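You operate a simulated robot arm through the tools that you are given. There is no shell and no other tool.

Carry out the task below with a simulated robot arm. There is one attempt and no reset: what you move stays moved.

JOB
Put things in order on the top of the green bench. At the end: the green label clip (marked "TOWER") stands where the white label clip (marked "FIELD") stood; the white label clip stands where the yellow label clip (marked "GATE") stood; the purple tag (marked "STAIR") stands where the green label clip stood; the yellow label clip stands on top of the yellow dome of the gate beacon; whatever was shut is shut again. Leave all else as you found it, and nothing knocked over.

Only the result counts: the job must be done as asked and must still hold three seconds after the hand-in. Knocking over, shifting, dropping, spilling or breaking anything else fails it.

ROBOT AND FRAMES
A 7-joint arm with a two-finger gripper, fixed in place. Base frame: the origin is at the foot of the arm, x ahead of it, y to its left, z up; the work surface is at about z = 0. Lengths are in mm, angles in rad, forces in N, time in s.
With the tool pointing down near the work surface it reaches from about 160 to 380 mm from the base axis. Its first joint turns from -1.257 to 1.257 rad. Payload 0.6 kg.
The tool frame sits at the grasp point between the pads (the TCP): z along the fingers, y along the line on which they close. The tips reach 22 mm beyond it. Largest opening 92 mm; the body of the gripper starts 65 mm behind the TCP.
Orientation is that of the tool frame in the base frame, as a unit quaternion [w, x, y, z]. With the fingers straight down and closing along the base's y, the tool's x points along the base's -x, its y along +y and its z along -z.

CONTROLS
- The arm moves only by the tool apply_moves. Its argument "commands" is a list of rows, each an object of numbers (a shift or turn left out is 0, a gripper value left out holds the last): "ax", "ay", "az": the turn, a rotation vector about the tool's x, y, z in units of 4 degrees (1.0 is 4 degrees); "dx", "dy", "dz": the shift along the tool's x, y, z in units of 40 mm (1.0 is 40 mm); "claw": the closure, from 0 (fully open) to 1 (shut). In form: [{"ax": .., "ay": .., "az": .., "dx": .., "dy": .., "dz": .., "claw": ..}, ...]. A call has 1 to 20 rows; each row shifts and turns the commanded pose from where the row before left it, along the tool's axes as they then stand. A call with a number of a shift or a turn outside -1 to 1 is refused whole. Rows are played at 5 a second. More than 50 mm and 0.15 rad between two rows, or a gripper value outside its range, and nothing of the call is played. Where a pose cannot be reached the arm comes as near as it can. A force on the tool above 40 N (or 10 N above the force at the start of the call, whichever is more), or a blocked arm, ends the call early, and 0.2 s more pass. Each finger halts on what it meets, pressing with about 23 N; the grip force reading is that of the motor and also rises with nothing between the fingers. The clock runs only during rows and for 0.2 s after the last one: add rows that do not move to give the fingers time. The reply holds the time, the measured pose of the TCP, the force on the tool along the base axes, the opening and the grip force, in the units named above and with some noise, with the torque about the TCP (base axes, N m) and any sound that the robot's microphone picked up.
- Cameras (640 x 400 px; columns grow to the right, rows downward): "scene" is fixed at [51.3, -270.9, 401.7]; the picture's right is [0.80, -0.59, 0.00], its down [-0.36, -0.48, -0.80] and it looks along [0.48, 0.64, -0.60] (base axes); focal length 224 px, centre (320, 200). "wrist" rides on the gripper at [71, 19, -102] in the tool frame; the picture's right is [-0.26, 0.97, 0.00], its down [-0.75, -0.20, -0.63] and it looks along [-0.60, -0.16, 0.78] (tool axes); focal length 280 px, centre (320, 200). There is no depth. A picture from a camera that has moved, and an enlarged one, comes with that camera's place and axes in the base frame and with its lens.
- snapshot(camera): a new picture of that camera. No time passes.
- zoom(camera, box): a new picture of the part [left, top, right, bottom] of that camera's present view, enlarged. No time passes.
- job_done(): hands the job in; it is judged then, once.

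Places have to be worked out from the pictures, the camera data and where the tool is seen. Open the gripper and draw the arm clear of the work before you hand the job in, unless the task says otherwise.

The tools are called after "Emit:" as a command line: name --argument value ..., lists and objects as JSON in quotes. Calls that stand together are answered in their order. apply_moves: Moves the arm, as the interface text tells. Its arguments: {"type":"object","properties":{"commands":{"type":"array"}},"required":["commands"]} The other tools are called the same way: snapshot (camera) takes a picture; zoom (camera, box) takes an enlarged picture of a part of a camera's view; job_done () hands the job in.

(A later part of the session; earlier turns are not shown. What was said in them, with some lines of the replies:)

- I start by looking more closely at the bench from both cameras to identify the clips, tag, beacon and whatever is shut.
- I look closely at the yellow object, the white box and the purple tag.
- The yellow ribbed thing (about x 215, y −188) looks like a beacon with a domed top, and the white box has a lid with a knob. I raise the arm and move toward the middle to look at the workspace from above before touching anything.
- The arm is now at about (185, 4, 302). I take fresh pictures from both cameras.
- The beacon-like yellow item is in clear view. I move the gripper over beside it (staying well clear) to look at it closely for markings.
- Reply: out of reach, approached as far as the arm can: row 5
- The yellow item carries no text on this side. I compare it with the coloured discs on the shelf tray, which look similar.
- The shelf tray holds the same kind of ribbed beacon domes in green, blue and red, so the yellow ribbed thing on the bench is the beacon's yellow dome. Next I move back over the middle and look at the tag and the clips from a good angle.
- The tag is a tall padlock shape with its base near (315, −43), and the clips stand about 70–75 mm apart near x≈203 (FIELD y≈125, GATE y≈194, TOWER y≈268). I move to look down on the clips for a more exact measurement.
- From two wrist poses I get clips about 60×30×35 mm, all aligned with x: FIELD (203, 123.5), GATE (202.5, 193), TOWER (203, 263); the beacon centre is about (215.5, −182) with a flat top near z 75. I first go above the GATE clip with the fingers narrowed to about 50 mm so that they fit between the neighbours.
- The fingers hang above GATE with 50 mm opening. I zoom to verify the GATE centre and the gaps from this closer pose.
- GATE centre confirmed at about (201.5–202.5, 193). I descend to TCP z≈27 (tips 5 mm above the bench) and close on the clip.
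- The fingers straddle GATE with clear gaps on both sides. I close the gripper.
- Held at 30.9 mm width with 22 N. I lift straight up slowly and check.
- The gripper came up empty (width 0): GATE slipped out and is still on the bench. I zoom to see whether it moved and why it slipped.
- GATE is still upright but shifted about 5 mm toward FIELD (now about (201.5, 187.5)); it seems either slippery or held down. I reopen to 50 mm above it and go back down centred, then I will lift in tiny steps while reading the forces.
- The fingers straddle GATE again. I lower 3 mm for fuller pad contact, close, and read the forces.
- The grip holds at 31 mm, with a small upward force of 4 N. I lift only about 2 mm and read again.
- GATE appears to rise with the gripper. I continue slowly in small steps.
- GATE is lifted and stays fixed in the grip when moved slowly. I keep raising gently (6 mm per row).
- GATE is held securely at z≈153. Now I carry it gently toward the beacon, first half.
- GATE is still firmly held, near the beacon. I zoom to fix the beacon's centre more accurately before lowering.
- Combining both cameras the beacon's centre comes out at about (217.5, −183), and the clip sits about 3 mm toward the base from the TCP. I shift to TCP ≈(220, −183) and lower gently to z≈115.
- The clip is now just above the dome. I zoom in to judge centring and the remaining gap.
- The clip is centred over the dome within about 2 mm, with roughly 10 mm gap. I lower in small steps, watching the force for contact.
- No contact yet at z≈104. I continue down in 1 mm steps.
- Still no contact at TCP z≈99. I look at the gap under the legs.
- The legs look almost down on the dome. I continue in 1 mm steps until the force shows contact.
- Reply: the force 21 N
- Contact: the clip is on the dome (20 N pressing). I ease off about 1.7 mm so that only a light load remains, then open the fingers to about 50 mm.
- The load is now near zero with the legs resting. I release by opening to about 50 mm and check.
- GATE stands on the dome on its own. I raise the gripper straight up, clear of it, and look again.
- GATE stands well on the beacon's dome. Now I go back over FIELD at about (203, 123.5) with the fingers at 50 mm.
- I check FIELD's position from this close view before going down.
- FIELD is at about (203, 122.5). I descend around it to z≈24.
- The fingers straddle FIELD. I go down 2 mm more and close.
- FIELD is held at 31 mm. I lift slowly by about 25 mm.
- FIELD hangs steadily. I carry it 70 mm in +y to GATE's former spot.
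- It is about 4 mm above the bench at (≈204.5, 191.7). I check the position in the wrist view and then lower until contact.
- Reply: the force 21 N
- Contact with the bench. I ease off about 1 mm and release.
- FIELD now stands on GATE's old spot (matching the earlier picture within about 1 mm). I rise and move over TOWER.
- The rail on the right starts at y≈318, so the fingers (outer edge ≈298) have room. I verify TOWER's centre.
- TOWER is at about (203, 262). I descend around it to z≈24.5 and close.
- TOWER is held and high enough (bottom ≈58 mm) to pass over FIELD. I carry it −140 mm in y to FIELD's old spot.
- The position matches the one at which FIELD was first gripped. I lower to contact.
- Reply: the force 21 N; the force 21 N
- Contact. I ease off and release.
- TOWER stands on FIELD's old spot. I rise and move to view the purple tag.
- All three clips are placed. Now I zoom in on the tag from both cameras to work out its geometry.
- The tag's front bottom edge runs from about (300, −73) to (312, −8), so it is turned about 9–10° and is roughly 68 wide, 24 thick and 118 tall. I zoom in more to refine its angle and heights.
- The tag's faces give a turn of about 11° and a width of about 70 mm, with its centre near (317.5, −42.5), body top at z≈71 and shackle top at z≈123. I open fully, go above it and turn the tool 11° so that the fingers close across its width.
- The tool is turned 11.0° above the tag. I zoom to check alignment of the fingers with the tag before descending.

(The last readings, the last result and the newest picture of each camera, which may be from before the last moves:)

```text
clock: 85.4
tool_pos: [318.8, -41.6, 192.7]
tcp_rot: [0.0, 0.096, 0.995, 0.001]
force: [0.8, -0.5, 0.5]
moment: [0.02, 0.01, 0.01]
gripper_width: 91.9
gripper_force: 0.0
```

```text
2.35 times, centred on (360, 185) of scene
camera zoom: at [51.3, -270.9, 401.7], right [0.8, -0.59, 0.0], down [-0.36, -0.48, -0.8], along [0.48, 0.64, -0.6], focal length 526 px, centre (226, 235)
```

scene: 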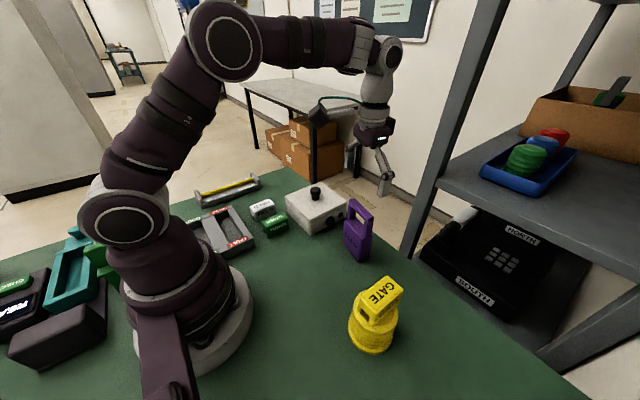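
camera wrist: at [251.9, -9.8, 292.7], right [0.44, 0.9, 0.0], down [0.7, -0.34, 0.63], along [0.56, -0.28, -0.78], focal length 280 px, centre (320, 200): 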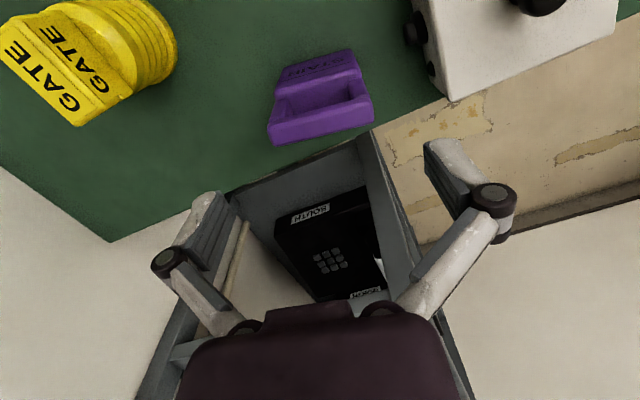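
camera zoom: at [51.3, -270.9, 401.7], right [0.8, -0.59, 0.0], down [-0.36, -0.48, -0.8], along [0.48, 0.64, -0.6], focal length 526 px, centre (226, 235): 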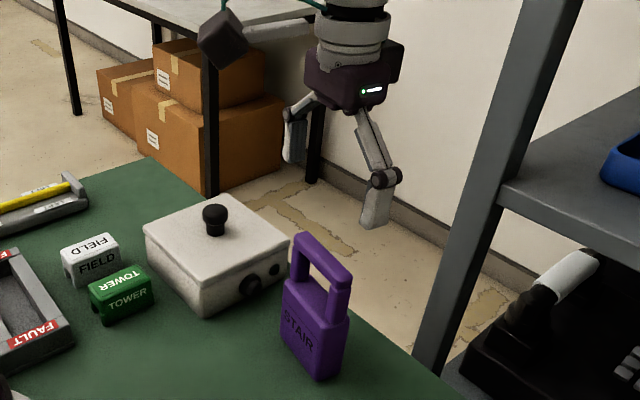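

The tag's bar is centred under the gripper and parallel to the closing line (11°). I descend in stages, first to z≈80.

Emit:
apply_moves --commands '[{"dz": 0.5, "dx": -0.02}, {"dz": 0.6}, {"dz": 0.6}, {"dz": 0.5}, {"dz": 0.4}, {"dz": 0.2}, {}]'

Emit:
snapshot --camera "wrist"

Emit:
zoom --camera "scene" --box '[300, 140, 420, 280]'

```text
clock: 87.0
tool_pos: [319.1, -42.5, 79.1]
tcp_rot: [0.0, 0.096, 0.995, 0.0]
force: [1.0, -0.4, -0.1]
moment: [0.04, -0.02, -0.02]
gripper_width: 92.2
gripper_force: 0.1
```

```text
taken
camera wrist: at [252.2, -10.0, 180.3], right [0.44, 0.9, 0.0], down [0.7, -0.34, 0.63], along [0.56, -0.28, -0.78], focal length 280 px, centre (320, 200)
```

wrist: 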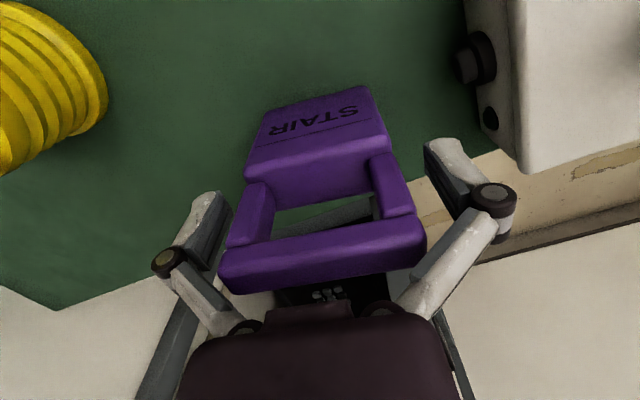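

```text
2.86 times, centred on (360, 210) of scene
camera zoom: at [51.3, -270.9, 401.7], right [0.8, -0.59, 0.0], down [-0.36, -0.48, -0.8], along [0.48, 0.64, -0.6], focal length 639 px, centre (206, 171)
```

zoom: 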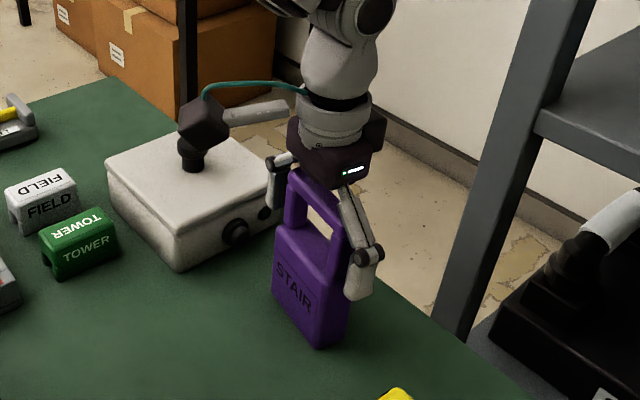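

The fingers straddle the tag, with some gap above the shackle. I lower another 12 mm to z≈67.

Emit:
apply_moves --commands '[{"dz": 0.1}, {"dz": 0.1}, {"dz": 0.1}, {}]'

Emit:
snapshot --camera "wrist"

Emit:
zoom --camera "scene" --box '[325, 180, 400, 270]'

```text
clock: 87.5
tool_pos: [320.5, -43.2, 76.9]
tcp_rot: [0.004, 0.097, 0.995, -0.002]
force: [-4.1, 0.2, 18.7]
moment: [0.01, -0.05, -0.01]
gripper_width: 92.6
gripper_force: 16.7
stopped in row 2: the force on the tool passed its limit at 48 N (the readings are from after the stop); the commanded pose is now the measured one
```

```text
taken
camera wrist: at [253.4, -10.2, 177.2], right [0.44, 0.9, 0.0], down [0.69, -0.34, 0.63], along [0.57, -0.28, -0.78], focal length 280 px, centre (320, 200)
```

wrist: 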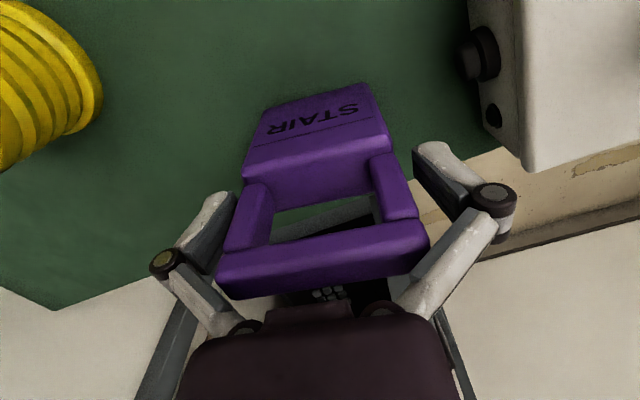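

```text
4.44 times, centred on (362, 225) of scene
camera zoom: at [51.3, -270.9, 401.7], right [0.8, -0.59, 0.0], down [-0.36, -0.48, -0.8], along [0.48, 0.64, -0.6], focal length 994 px, centre (131, 89)
```

zoom: 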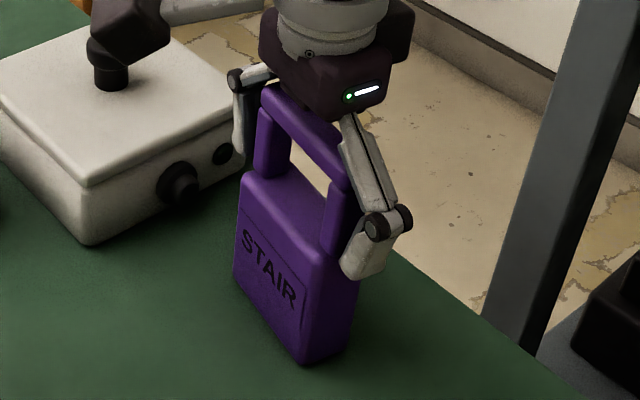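

The force limit stopped me: the 70 mm wide shackle meets the slanted finger links, so I cannot go that low with the fingers across its width. The tag is still upright; I raise gently to grip the shackle bar's ends higher up instead.

Emit:
apply_moves --commands '[{"dz": -0.1}, {"dz": -0.2}, {"dz": -0.3}, {"dz": -0.25}, {}, {}]'

Emit:
snapshot --camera "wrist"

Emit:
zoom --camera "scene" --box '[325, 170, 400, 270]'

```text
clock: 88.9
tool_pos: [319.3, -42.1, 111.2]
tcp_rot: [0.003, 0.096, 0.995, -0.002]
force: [-0.6, 0.6, -0.1]
moment: [0.02, 0.01, -0.05]
gripper_width: 91.8
gripper_force: 0.0
```

```text
taken
camera wrist: at [253.2, -10.1, 210.9], right [0.44, 0.9, 0.0], down [0.7, -0.34, 0.63], along [0.56, -0.28, -0.78], focal length 280 px, centre (320, 200)
```

wrist: 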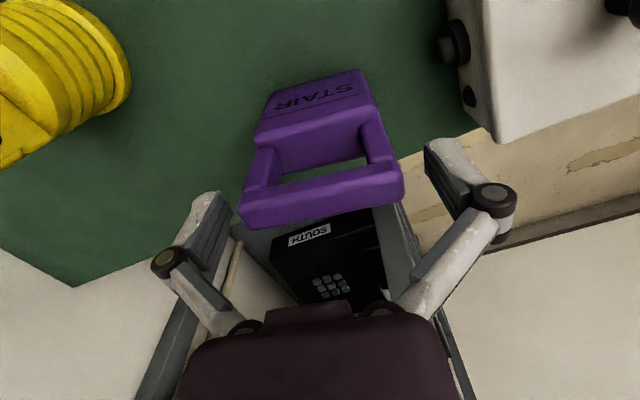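

```text
4.00 times, centred on (362, 220) of scene
camera zoom: at [51.3, -270.9, 401.7], right [0.8, -0.59, 0.0], down [-0.36, -0.48, -0.8], along [0.48, 0.64, -0.6], focal length 894 px, centre (150, 120)
```

zoom: 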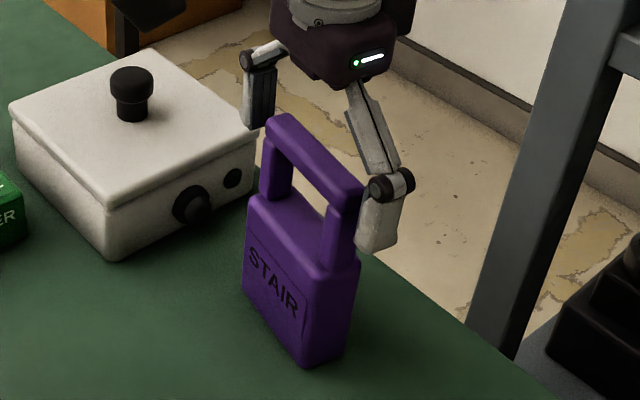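

The tag is still standing as before. I level the tool's slight tilt from the bump and zoom in to verify where the bar ends are relative to the pads.

Emit:
apply_moves --commands '[{"ax": -0.05, "ay": 0.1}, {}, {}]'

Emit:
zoom --camera "wrist" --box '[220, 60, 420, 240]'

Emit:
zoom --camera "scene" --box '[335, 185, 395, 270]'

```text
clock: 89.7
tool_pos: [321.4, -42.3, 110.7]
tcp_rot: [0.0, 0.097, 0.995, 0.003]
force: [-0.2, 0.8, 0.0]
moment: [-0.03, -0.03, 0.0]
gripper_width: 92.0
gripper_force: 0.1
```

```text
2.22 times, centred on (320, 150) of wrist
camera zoom: at [253.7, -10.5, 211.1], right [0.44, 0.9, 0.0], down [0.7, -0.35, 0.62], along [0.56, -0.27, -0.78], focal length 623 px, centre (320, 311)
```

zoom: 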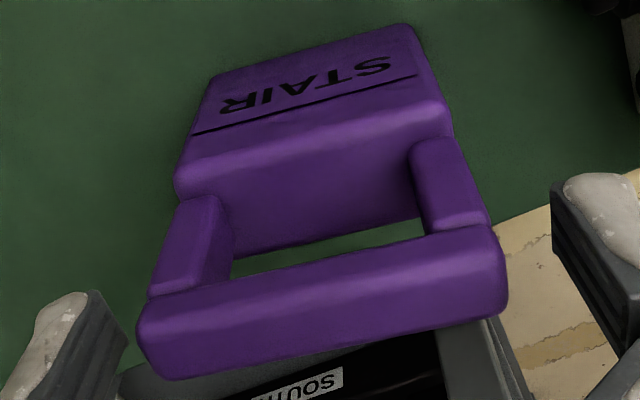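

```text
4.71 times, centred on (365, 228) of scene
camera zoom: at [51.3, -270.9, 401.7], right [0.8, -0.59, 0.0], down [-0.36, -0.48, -0.8], along [0.48, 0.64, -0.6], focal length 1052 px, centre (108, 71)
```

zoom: 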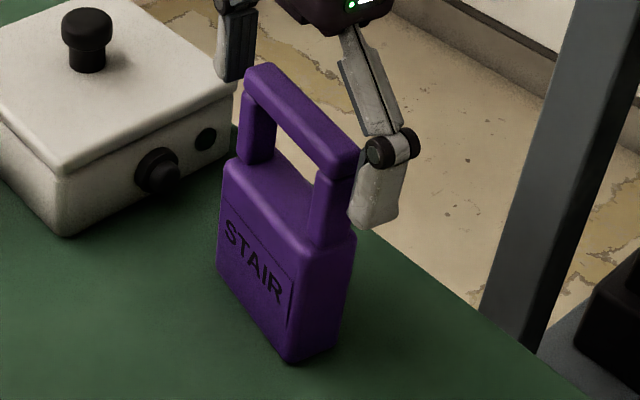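

The bar is nearly centred (about 1 mm toward +y). I shift 1 mm and close partway to 77 mm, then look at the remaining gaps on each side.

Emit:
apply_moves --commands '[{"dy": 0.025, "claw": 0.163}, {}, {}]'

Emit:
zoom --camera "wrist" --box '[200, 100, 440, 260]'

Emit:
zoom --camera "scene" --box '[335, 170, 395, 240]'

```text
clock: 90.5
tool_pos: [320.4, -40.8, 110.5]
tcp_rot: [-0.001, 0.097, 0.995, 0.001]
force: [-0.2, 0.9, 0.2]
moment: [-0.01, 0.0, 0.03]
gripper_width: 77.0
gripper_force: 0.1
```

```text
2.50 times, centred on (320, 180) of wrist
camera zoom: at [253.8, -9.4, 211.0], right [0.44, 0.9, 0.0], down [0.7, -0.35, 0.62], along [0.56, -0.27, -0.78], focal length 701 px, centre (320, 250)
```

zoom: 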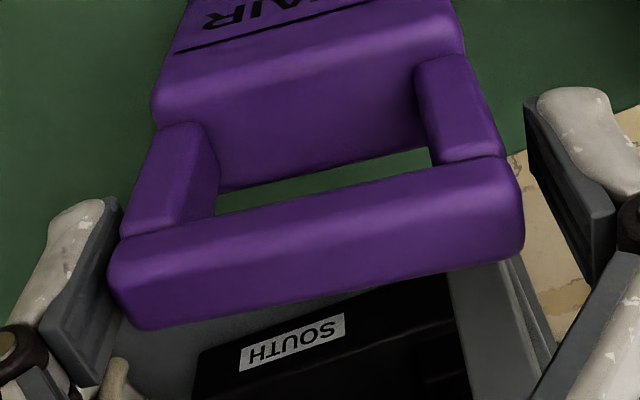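

```text
5.71 times, centred on (365, 205) of scene
camera zoom: at [51.3, -270.9, 401.7], right [0.8, -0.59, 0.0], down [-0.36, -0.48, -0.8], along [0.48, 0.64, -0.6], focal length 1277 px, centre (63, 171)
```

zoom: 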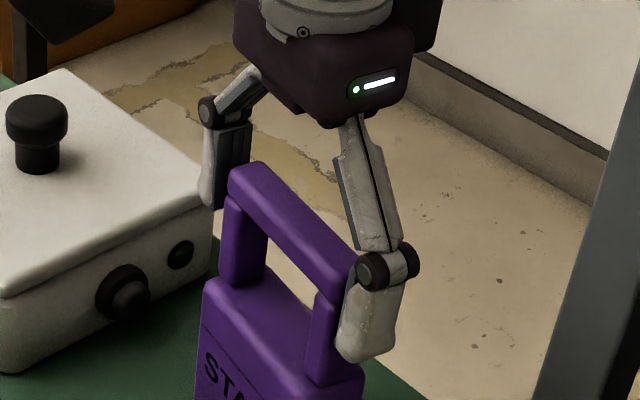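

The left pad is nearly touching while the right one still has a gap, so the tag sits about 2–2.5 mm toward −y of the gripper centre. I shift by −2.2 mm and look again.

Emit:
apply_moves --commands '[{"dy": -0.028}, {"dy": -0.027}, {}]'

Emit:
zoom --camera "wrist" --box '[200, 100, 440, 260]'

Emit:
zoom --camera "scene" --box '[335, 170, 395, 270]'

```text
clock: 91.3
tool_pos: [320.7, -43.7, 111.1]
tcp_rot: [-0.001, 0.096, 0.995, 0.002]
force: [-0.6, 0.7, 0.2]
moment: [0.01, 0.04, 0.0]
gripper_width: 77.2
gripper_force: 0.1
```

```text
2.50 times, centred on (320, 180) of wrist
camera zoom: at [253.3, -12.0, 210.9], right [0.44, 0.9, 0.0], down [0.7, -0.35, 0.62], along [0.56, -0.27, -0.78], focal length 701 px, centre (320, 250)
```

zoom: 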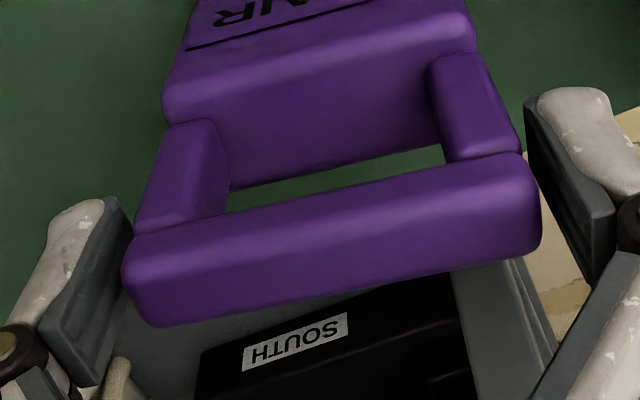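

```text
4.00 times, centred on (365, 220) of scene
camera zoom: at [51.3, -270.9, 401.7], right [0.8, -0.59, 0.0], down [-0.36, -0.48, -0.8], along [0.48, 0.64, -0.6], focal length 894 px, centre (140, 120)
```

zoom: 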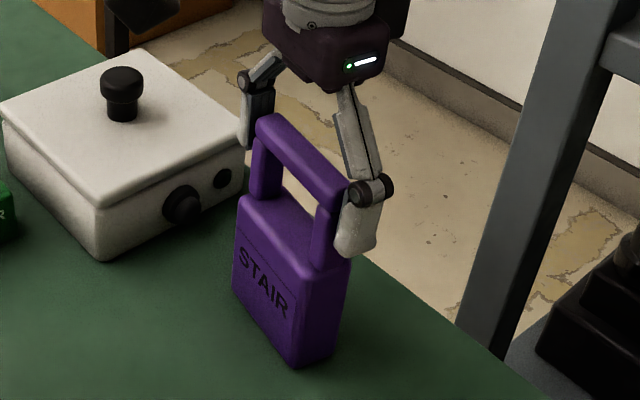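

The bar now has equal gaps of about 2 mm on both sides. I close the gripper on the bar ends.

Emit:
apply_moves --commands '[{"claw": 0.2}, {"claw": 1}, {}, {}, {}]'

Emit:
zoom --camera "wrist" --box '[200, 100, 440, 260]'

Emit:
zoom --camera "scene" --box '[335, 170, 395, 270]'

```text
clock: 92.5
tool_pos: [320.1, -44.1, 110.4]
tcp_rot: [0.0, 0.097, 0.995, 0.001]
force: [-0.6, 1.1, 5.2]
moment: [0.06, 0.11, 0.0]
gripper_width: 69.7
gripper_force: 23.3
```

```text
2.50 times, centred on (320, 180) of wrist
camera zoom: at [253.3, -12.0, 211.0], right [0.44, 0.9, 0.0], down [0.7, -0.35, 0.62], along [0.56, -0.27, -0.78], focal length 701 px, centre (320, 250)
```

zoom: 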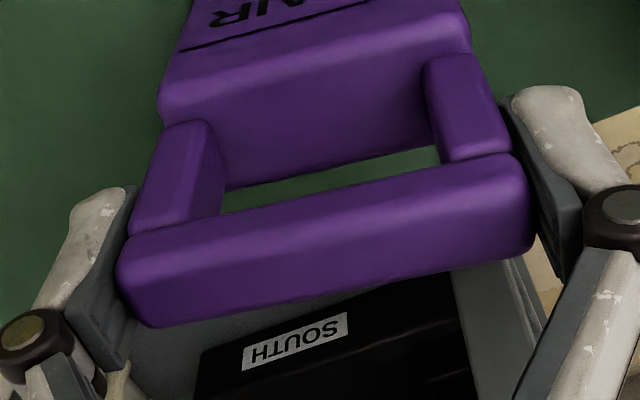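

```text
4.00 times, centred on (365, 220) of scene
camera zoom: at [51.3, -270.9, 401.7], right [0.8, -0.59, 0.0], down [-0.36, -0.48, -0.8], along [0.48, 0.64, -0.6], focal length 894 px, centre (140, 120)
```

zoom: 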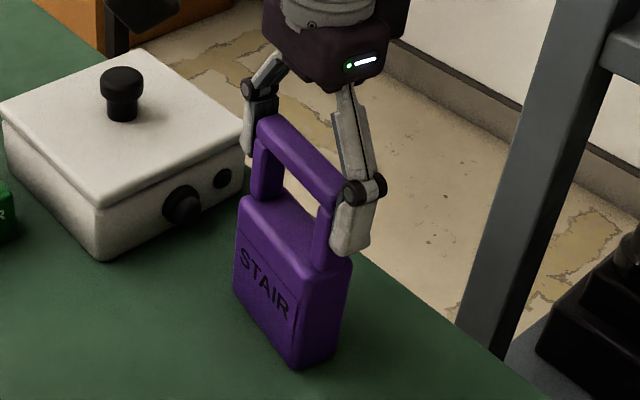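

Held at 69.7 mm. I lift very slowly and check that the tag comes along without swinging.

Emit:
apply_moves --commands '[{"dz": -0.025}, {"dz": -0.03}, {"dz": -0.05}, {"dz": -0.07}, {"dz": -0.08}, {"dz": -0.05}, {}]'

Emit:
zoom --camera "scene" --box '[325, 160, 400, 270]'

Emit:
snapshot --camera "wrist"

```text
clock: 94.1
tool_pos: [319.8, -45.3, 122.9]
tcp_rot: [0.0, 0.097, 0.995, 0.001]
force: [0.6, 0.6, -1.1]
moment: [-0.01, 0.0, 0.0]
gripper_width: 69.3
gripper_force: 23.2
```

```text
3.64 times, centred on (362, 215) of scene
camera zoom: at [51.3, -270.9, 401.7], right [0.8, -0.59, 0.0], down [-0.36, -0.48, -0.8], along [0.48, 0.64, -0.6], focal length 813 px, centre (166, 146)
```

zoom: 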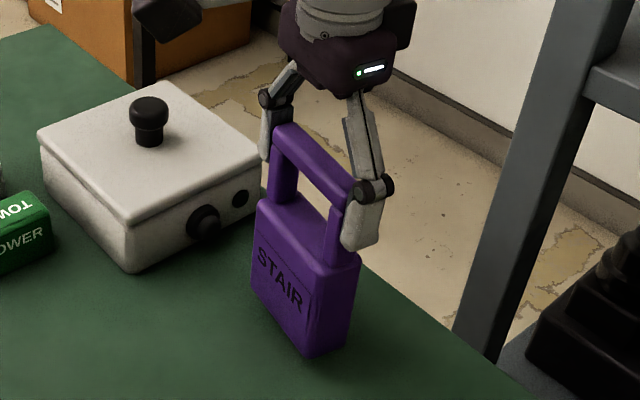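

```text
taken
camera wrist: at [253.3, -11.8, 223.4], right [0.44, 0.9, 0.0], down [0.7, -0.35, 0.62], along [0.56, -0.27, -0.78], focal length 280 px, centre (320, 200)
```

wrist: 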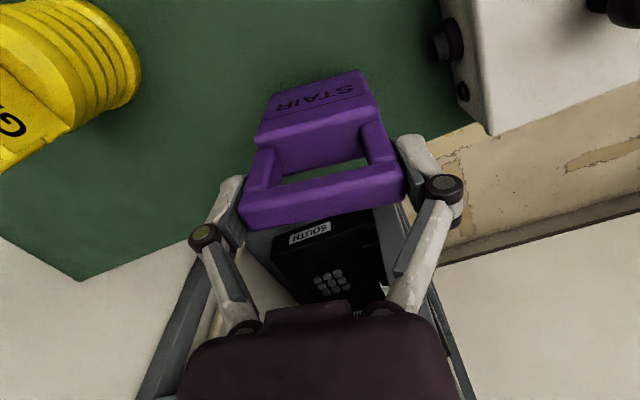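

The tag lifts cleanly with the gripper. I keep raising it slowly to about z=175 (tag bottom ≈ 64 mm).

Emit:
apply_moves --commands '[{"dz": -0.05}, {"dz": -0.08}, {"dz": -0.1}, {"dz": -0.12}, {"dz": -0.12}, {"dz": -0.12}, {"dz": -0.12}, {"dz": -0.12}, {"dz": -0.12}, {"dz": -0.12}, {"dz": -0.1}, {"dz": -0.08}, {"dz": -0.05}, {}]'

Emit:
apply_moves --commands '[{"az": -0.1}, {"az": -0.2}, {"az": -0.3}, {"az": -0.3}, {"az": -0.35}, {"az": -0.35}, {"az": -0.35}, {"az": -0.3}, {"az": -0.25}, {"az": -0.15}, {"az": -0.1}, {}]'

Emit:
snapshot --camera "wrist"

Emit:
snapshot --camera "scene"

```text
clock: 97.1
tool_pos: [320.3, -43.8, 175.5]
tcp_rot: [0.0, 0.096, 0.995, 0.001]
force: [-0.3, 0.4, -2.6]
moment: [-0.01, 0.0, 0.02]
gripper_width: 69.8
gripper_force: 23.4
```

```text
clock: 99.7
tool_pos: [319.4, -44.3, 175.3]
tcp_rot: [0.0, 0.001, 1.0, 0.001]
force: [-0.5, 0.9, -1.3]
moment: [-0.05, 0.01, -0.01]
gripper_width: 69.5
gripper_force: 22.7
```

```text
taken
camera wrist: at [248.5, -25.1, 275.3], right [0.26, 0.96, 0.0], down [0.75, -0.21, 0.62], along [0.6, -0.16, -0.78], focal length 280 px, centre (320, 200)
```

wrist: 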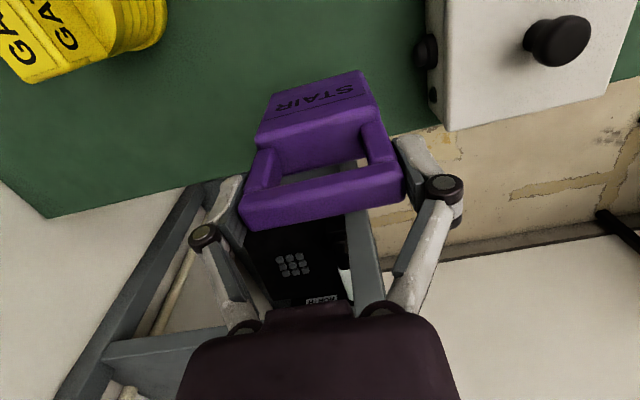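

```text
taken
```

scene: 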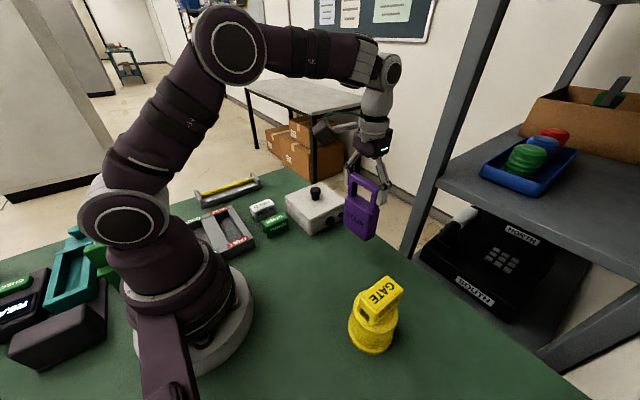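

The tag hangs squarely in the grip (yaw now 0). I bring it in to x≈202.5, clear of the box, then carry it along y.

Emit:
apply_moves --commands '[{"dx": 0.05}, {"dx": 0.1}, {"dx": 0.15}, {"dx": 0.2}, {"dx": 0.2}, {"dx": 0.2}, {"dx": 0.2}, {"dx": 0.2}, {"dx": 0.2}, {"dx": 0.2}, {"dx": 0.2}, {"dx": 0.2}, {"dx": 0.2}, {"dx": 0.2}, {"dx": 0.18}, {"dx": 0.12}, {"dx": 0.08}, {"dx": 0.045}, {}]'

Emit:
apply_moves --commands '[{"dy": 0.05}, {"dy": 0.1}, {"dy": 0.15}, {"dy": 0.2}, {"dy": 0.24}, {"dy": 0.24}, {"dy": 0.24}, {"dy": 0.24}, {"dy": 0.24}, {"dy": 0.24}, {"dy": 0.24}, {"dy": 0.24}, {"dy": 0.24}, {"dy": 0.24}, {"dy": 0.24}, {"dy": 0.24}, {"dy": 0.2}, {"dy": 0.15}, {"dy": 0.08}, {}]'

Emit:
snapshot --camera "scene"

Emit:
snapshot --camera "wrist"

```text
clock: 103.7
tool_pos: [202.7, -43.2, 174.1]
tcp_rot: [0.0, 0.001, 1.0, 0.002]
force: [-0.4, 0.1, -1.7]
moment: [0.02, -0.02, -0.02]
gripper_width: 69.7
gripper_force: 23.3
```

```text
clock: 107.9
tool_pos: [202.6, 109.2, 176.3]
tcp_rot: [0.0, 0.0, 1.0, 0.001]
force: [-0.6, 0.6, -1.3]
moment: [0.03, -0.01, 0.03]
gripper_width: 69.7
gripper_force: 23.1
```

```text
taken
```

scene: 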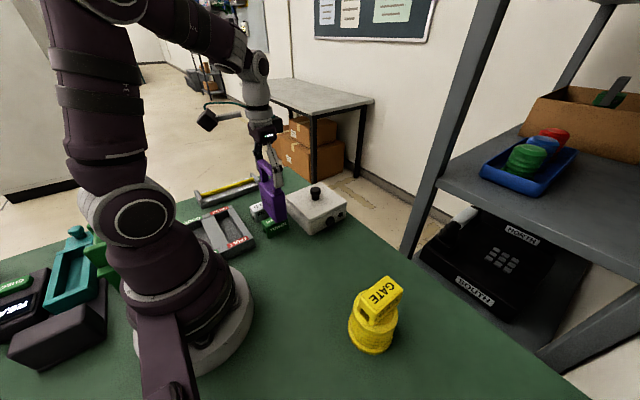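

```text
taken
camera wrist: at [131.4, 127.9, 275.9], right [0.26, 0.96, 0.0], down [0.75, -0.21, 0.62], along [0.6, -0.16, -0.78], focal length 280 px, centre (320, 200)
```

wrist: 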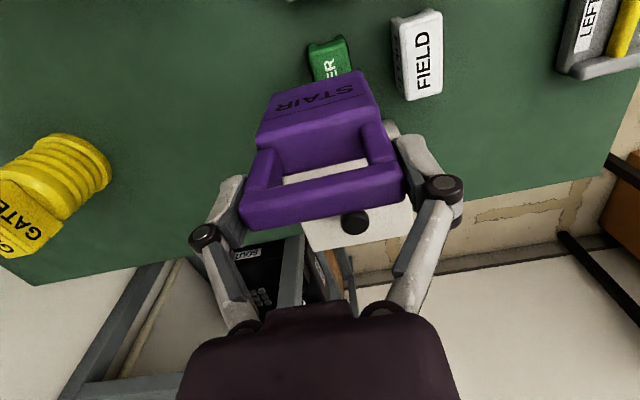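

The tag is still held well. I continue 153 mm in +y to TOWER's old spot.

Emit:
apply_moves --commands '[{"dy": 0.05}, {"dy": 0.1}, {"dy": 0.15}, {"dy": 0.2}, {"dy": 0.24}, {"dy": 0.24}, {"dy": 0.24}, {"dy": 0.24}, {"dy": 0.24}, {"dy": 0.24}, {"dy": 0.24}, {"dy": 0.24}, {"dy": 0.24}, {"dy": 0.24}, {"dy": 0.24}, {"dy": 0.24}, {"dy": 0.2}, {"dy": 0.13}, {"dy": 0.08}, {"dy": 0.04}]'

Emit:
snapshot --camera "wrist"

Emit:
zoom --camera "scene" --box '[190, 110, 330, 250]'

```text
clock: 112.1
tool_pos: [203.4, 261.2, 175.4]
tcp_rot: [0.0, 0.001, 1.0, 0.002]
force: [0.7, 0.0, -1.3]
moment: [-0.01, 0.01, 0.02]
gripper_width: 69.5
gripper_force: 23.0
```

```text
taken
camera wrist: at [131.9, 280.8, 276.7], right [0.26, 0.96, 0.0], down [0.75, -0.21, 0.62], along [0.6, -0.16, -0.78], focal length 280 px, centre (320, 200)
```

wrist: 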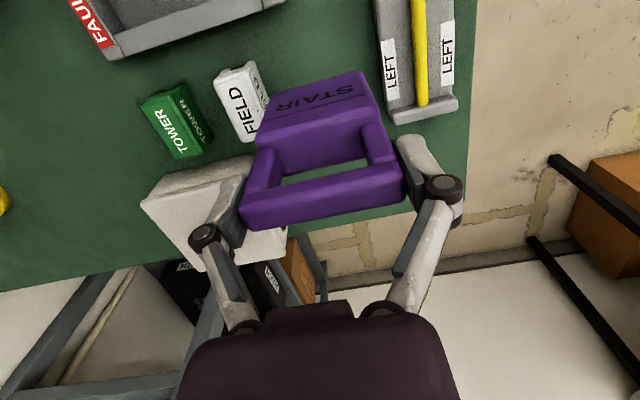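

```text
2.86 times, centred on (260, 180) of scene
camera zoom: at [51.3, -270.9, 401.7], right [0.8, -0.59, 0.0], down [-0.36, -0.48, -0.8], along [0.48, 0.64, -0.6], focal length 639 px, centre (491, 257)
```

zoom: 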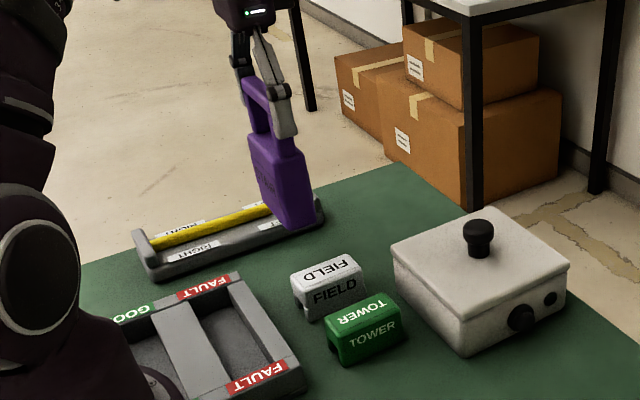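

It hovers over TOWER's old spot at (≈203, 261.7). I lower gently to about 5 mm above the bench.

Emit:
apply_moves --commands '[{"dz": 0.05}, {"dz": 0.08}, {"dz": 0.1}, {"dz": 0.12}, {"dz": 0.12}, {"dz": 0.12}, {"dz": 0.12}, {"dz": 0.12}, {"dz": 0.12}, {"dz": 0.12}, {"dz": 0.12}, {"dz": 0.1}, {"dz": 0.1}, {"dz": 0.06}, {"dz": 0.04}, {}]'

Emit:
snapshot --camera "wrist"

Emit:
zoom --camera "scene" --box '[200, 130, 310, 240]'

```text
clock: 115.5
tool_pos: [204.5, 263.2, 117.4]
tcp_rot: [0.0, 0.001, 1.0, 0.003]
force: [0.3, 0.8, -1.7]
moment: [-0.01, 0.0, 0.03]
gripper_width: 69.8
gripper_force: 22.9
```

```text
taken
camera wrist: at [132.0, 280.7, 216.5], right [0.26, 0.96, 0.0], down [0.75, -0.21, 0.62], along [0.6, -0.16, -0.78], focal length 280 px, centre (320, 200)
```

wrist: 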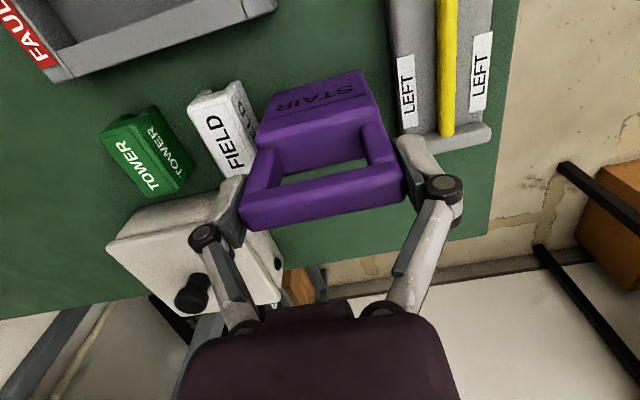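

```text
3.64 times, centred on (255, 185) of scene
camera zoom: at [51.3, -270.9, 401.7], right [0.8, -0.59, 0.0], down [-0.36, -0.48, -0.8], along [0.48, 0.64, -0.6], focal length 813 px, centre (556, 254)
```

zoom: 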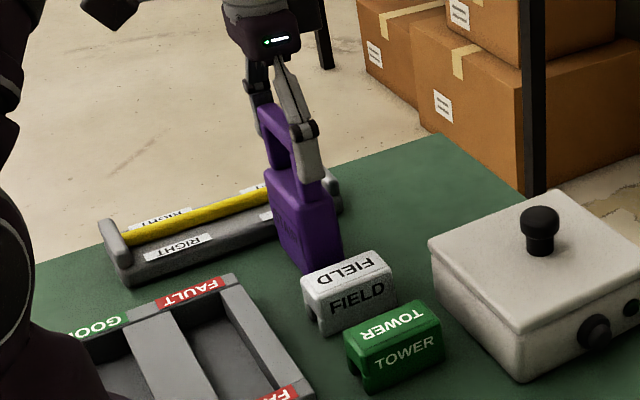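

About 6 mm to go. I lower in small steps watching for contact.

Emit:
apply_moves --commands '[{"dz": 0.04}, {"dz": 0.04}, {"dz": 0.03}, {}]'

Emit:
apply_moves --commands '[{"dz": 0.025}, {}]'

Emit:
apply_moves --commands '[{"dz": 0.02}, {}]'

```text
clock: 116.5
tool_pos: [204.4, 261.7, 112.6]
tcp_rot: [-0.001, 0.001, 1.0, 0.002]
force: [0.8, -0.6, -1.4]
moment: [0.03, -0.01, -0.01]
gripper_width: 69.5
gripper_force: 22.8
```

```text
clock: 117.1
tool_pos: [203.8, 261.6, 110.5]
tcp_rot: [0.001, 0.001, 1.0, 0.001]
force: [1.0, -0.4, -1.3]
moment: [0.0, 0.03, 0.02]
gripper_width: 69.5
gripper_force: 22.8
```

```text
clock: 117.7
tool_pos: [203.3, 261.6, 110.3]
tcp_rot: [0.0, 0.001, 1.0, 0.002]
force: [-1.6, -4.1, 16.1]
moment: [-0.1, 0.12, -0.01]
gripper_width: 69.7
gripper_force: 22.6
```

Contact with the bench. I ease off, check the load, and then open.

Emit:
apply_moves --commands '[{"dz": -0.015}, {}]'

Emit:
zoom --camera "scene" --box '[210, 140, 300, 240]'

```text
clock: 118.3
tool_pos: [203.4, 261.0, 111.1]
tcp_rot: [0.001, 0.001, 1.0, 0.002]
force: [1.2, 1.4, 1.9]
moment: [0.2, -0.18, -0.06]
gripper_width: 69.7
gripper_force: 23.3
```

```text
4.00 times, centred on (255, 190) of scene
camera zoom: at [51.3, -270.9, 401.7], right [0.8, -0.59, 0.0], down [-0.36, -0.48, -0.8], along [0.48, 0.64, -0.6], focal length 894 px, centre (580, 240)
```

zoom: 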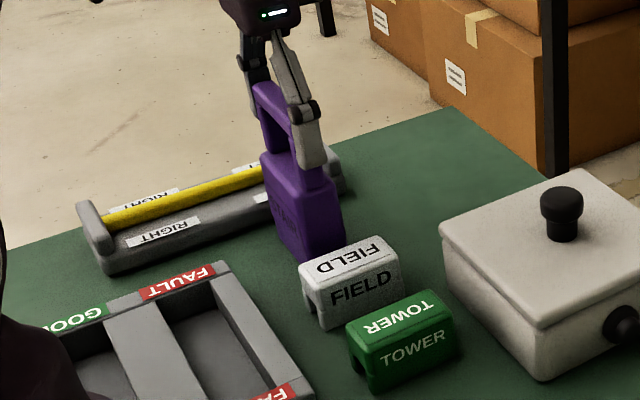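

Only a light load remains. I open the fingers stepwise and watch the tag.

Emit:
apply_moves --commands '[{"claw": 0.18}, {}, {"claw": 0.1}, {"claw": 0.0}, {}, {}, {}]'

Emit:
snapshot --camera "wrist"

Emit:
zoom --camera "scene" --box '[210, 140, 300, 240]'

```text
clock: 119.9
tool_pos: [203.2, 262.6, 110.7]
tcp_rot: [0.0, 0.001, 1.0, 0.002]
force: [0.2, -0.2, 0.4]
moment: [-0.04, 0.02, -0.04]
gripper_width: 92.2
gripper_force: 0.1
```

```text
taken
camera wrist: at [132.0, 280.7, 211.0], right [0.26, 0.96, 0.0], down [0.75, -0.21, 0.62], along [0.6, -0.16, -0.78], focal length 280 px, centre (320, 200)
```

wrist: 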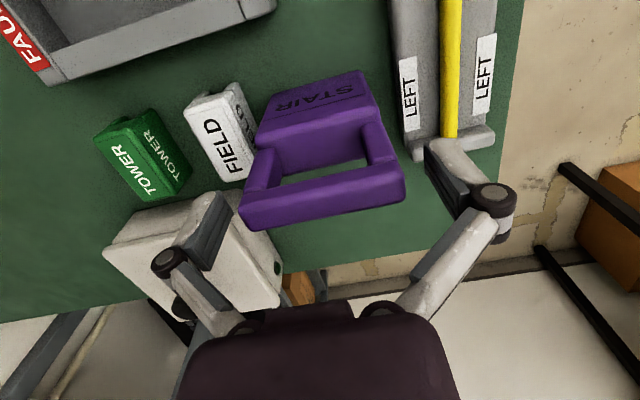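

```text
4.00 times, centred on (255, 190) of scene
camera zoom: at [51.3, -270.9, 401.7], right [0.8, -0.59, 0.0], down [-0.36, -0.48, -0.8], along [0.48, 0.64, -0.6], focal length 894 px, centre (580, 240)
```

zoom: 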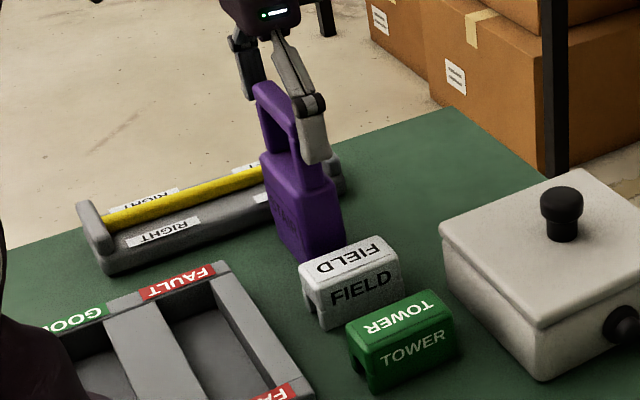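

The tag stands on its own and the fingers are clear. I raise straight up and look over the whole bench.

Emit:
apply_moves --commands '[{"dz": -0.15}, {"dz": -0.3}, {"dz": -0.5}, {"dz": -0.7}, {"dz": -0.7}, {"dz": -0.7}, {}]'

Emit:
snapshot --camera "wrist"

Emit:
snapshot --camera "scene"

```text
clock: 121.5
tool_pos: [203.1, 261.1, 233.7]
tcp_rot: [0.001, 0.0, 1.0, 0.001]
force: [-0.1, 0.5, 0.2]
moment: [0.0, 0.03, -0.01]
gripper_width: 92.0
gripper_force: 0.0
```

```text
taken
camera wrist: at [131.7, 280.1, 333.4], right [0.26, 0.96, 0.0], down [0.75, -0.21, 0.62], along [0.6, -0.16, -0.78], focal length 280 px, centre (320, 200)
```

wrist: 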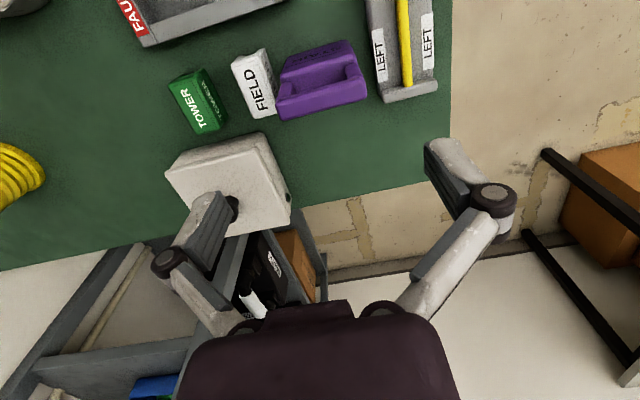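

```text
taken
```

scene: 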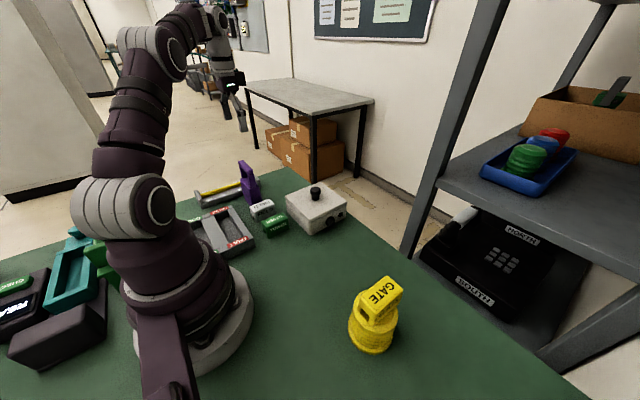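

All four items stand in place. As a last check I retreat the arm up and back to a clear spot, which also lets me look at the rest of the bench (including the part hidden behind the arm) for anything I might have missed.

Emit:
apply_moves --commands '[{"dz": -0.7}, {"dz": -0.7}, {"dz": -0.5, "dx": 0.4, "dy": -0.3}, {"dz": -0.4, "dx": 0.5, "dy": -0.4}, {"dx": 0.5, "dy": -0.4}, {"dx": 0.4, "dy": -0.3}, {}]'

Emit:
snapshot --camera "wrist"

Emit:
snapshot --camera "scene"

```text
clock: 123.1
tool_pos: [133.7, 190.5, 309.3]
tcp_rot: [0.0, 0.001, 1.0, 0.001]
force: [0.6, 0.2, -0.1]
moment: [-0.02, 0.03, -0.02]
gripper_width: 91.8
gripper_force: 0.1
out of reach, approached as far as the arm can: row 2
```

```text
taken
camera wrist: at [62.6, 209.7, 411.0], right [0.26, 0.96, 0.0], down [0.75, -0.21, 0.62], along [0.6, -0.16, -0.78], focal length 280 px, centre (320, 200)
```

wrist: 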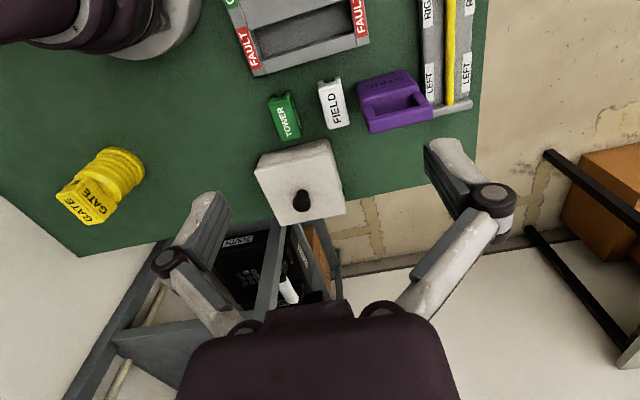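

```text
taken
```

scene: 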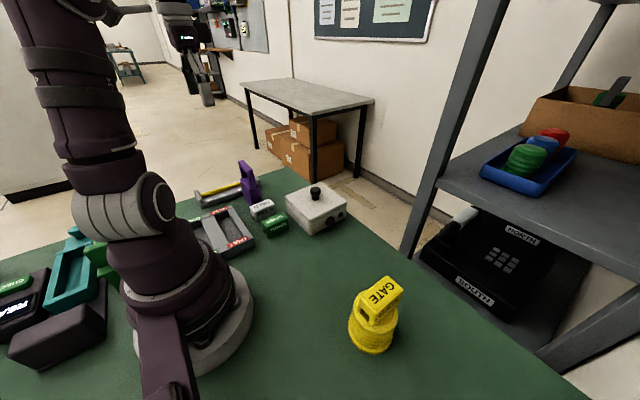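

I measure the final positions from this view and check that the clips, tag and beacon are right.

Emit:
zoom --camera "wrist" --box '[250, 50, 450, 160]'

Emit:
zoom --camera "wrist" --box '[40, 130, 160, 240]'

Emit:
zoom --camera "scene" --box '[190, 150, 360, 260]'

Emit:
zoom --camera "scene" --box '[330, 265, 420, 360]'

```text
3.20 times, centred on (350, 105) of wrist
camera zoom: at [62.6, 209.7, 411.0], right [0.26, 0.96, 0.0], down [0.75, -0.21, 0.62], along [0.6, -0.16, -0.78], focal length 897 px, centre (224, 504)
```

zoom: 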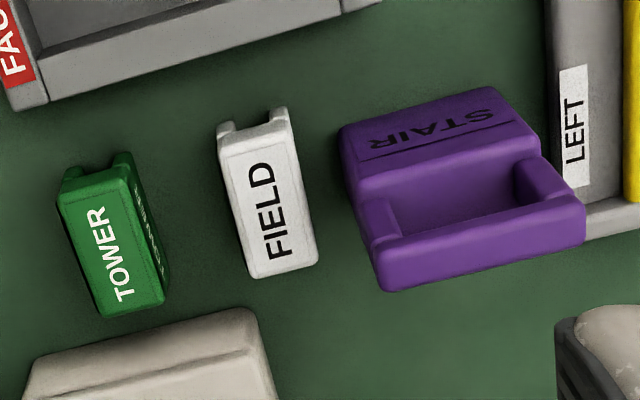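

```text
3.64 times, centred on (100, 185) of wrist
camera zoom: at [62.6, 209.7, 411.0], right [0.26, 0.96, 0.0], down [0.75, -0.21, 0.62], along [0.6, -0.16, -0.78], focal length 1020 px, centre (1120, 254)
```

zoom: 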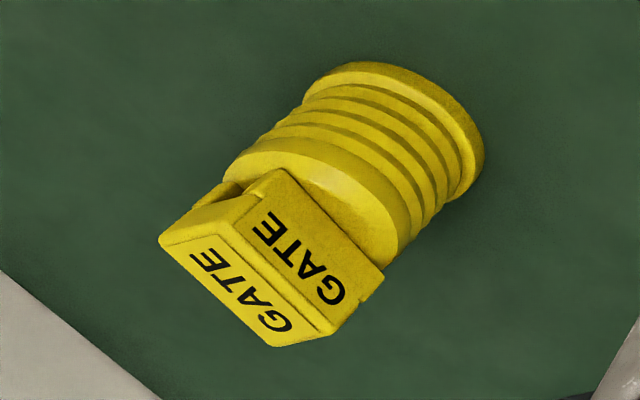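

```text
3.64 times, centred on (275, 205) of scene
camera zoom: at [51.3, -270.9, 401.7], right [0.8, -0.59, 0.0], down [-0.36, -0.48, -0.8], along [0.48, 0.64, -0.6], focal length 813 px, centre (484, 182)
```

zoom: 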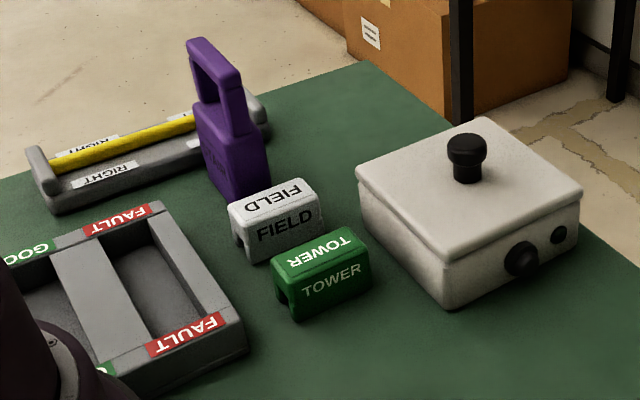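

```text
4.21 times, centred on (375, 312) of scene
camera zoom: at [51.3, -270.9, 401.7], right [0.8, -0.59, 0.0], down [-0.36, -0.48, -0.8], along [0.48, 0.64, -0.6], focal length 941 px, centre (88, -274)
```

zoom: 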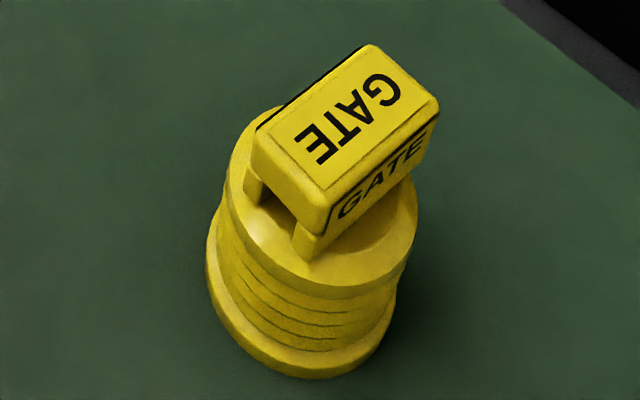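

Final measurements: TOWER is at ≈(202, 123), FIELD at ≈(201, 193.5) and the tag at ≈(203, 263). GATE stands on the unmoved beacon's dome, the white box is still shut, and the gripper is open and clear. I hand in the job.

Emit:
job_done

```text
The job is handed in.
```

I've handed the job in with all four items where you asked. The tool only confirmed the hand-in, not whether it passed. Positions below are measured from the last wrist-camera pictures.

| Item | Now stands at | Position (x, y), mm |
|---|---|---|
| Green clip TOWER | Where FIELD stood | about (202, 123) |
| White clip FIELD | Where GATE stood | about (201, 193.5) |
| Purple tag STAIR | Where TOWER stood | about (203, 263) |
| Yellow clip GATE | On top of the beacon's yellow dome | centred to about 2 mm when placed |

- **Beacon:** I took the ribbed yellow object on the bench as the gate beacon, because the shelf tray holds the same shape in green, blue and red. It carries no marking I could see.
- **Slip:** GATE slipped out on my first lift and shifted about 5 mm toward FIELD. It stayed upright, and I lifted it again slowly.
- **Bump:** The gripper pressed down on the tag's shackle hard enough to stop the arm (48 N). The tag stayed standing, and I gripped it higher up instead.
- **Tag turned:** I turned the tag about 11° so it sits square to the bench. It had been standing at a slight angle.
- **White box:** I never opened it, so it is still shut.

The arm is raised clear of the work with the gripper open.
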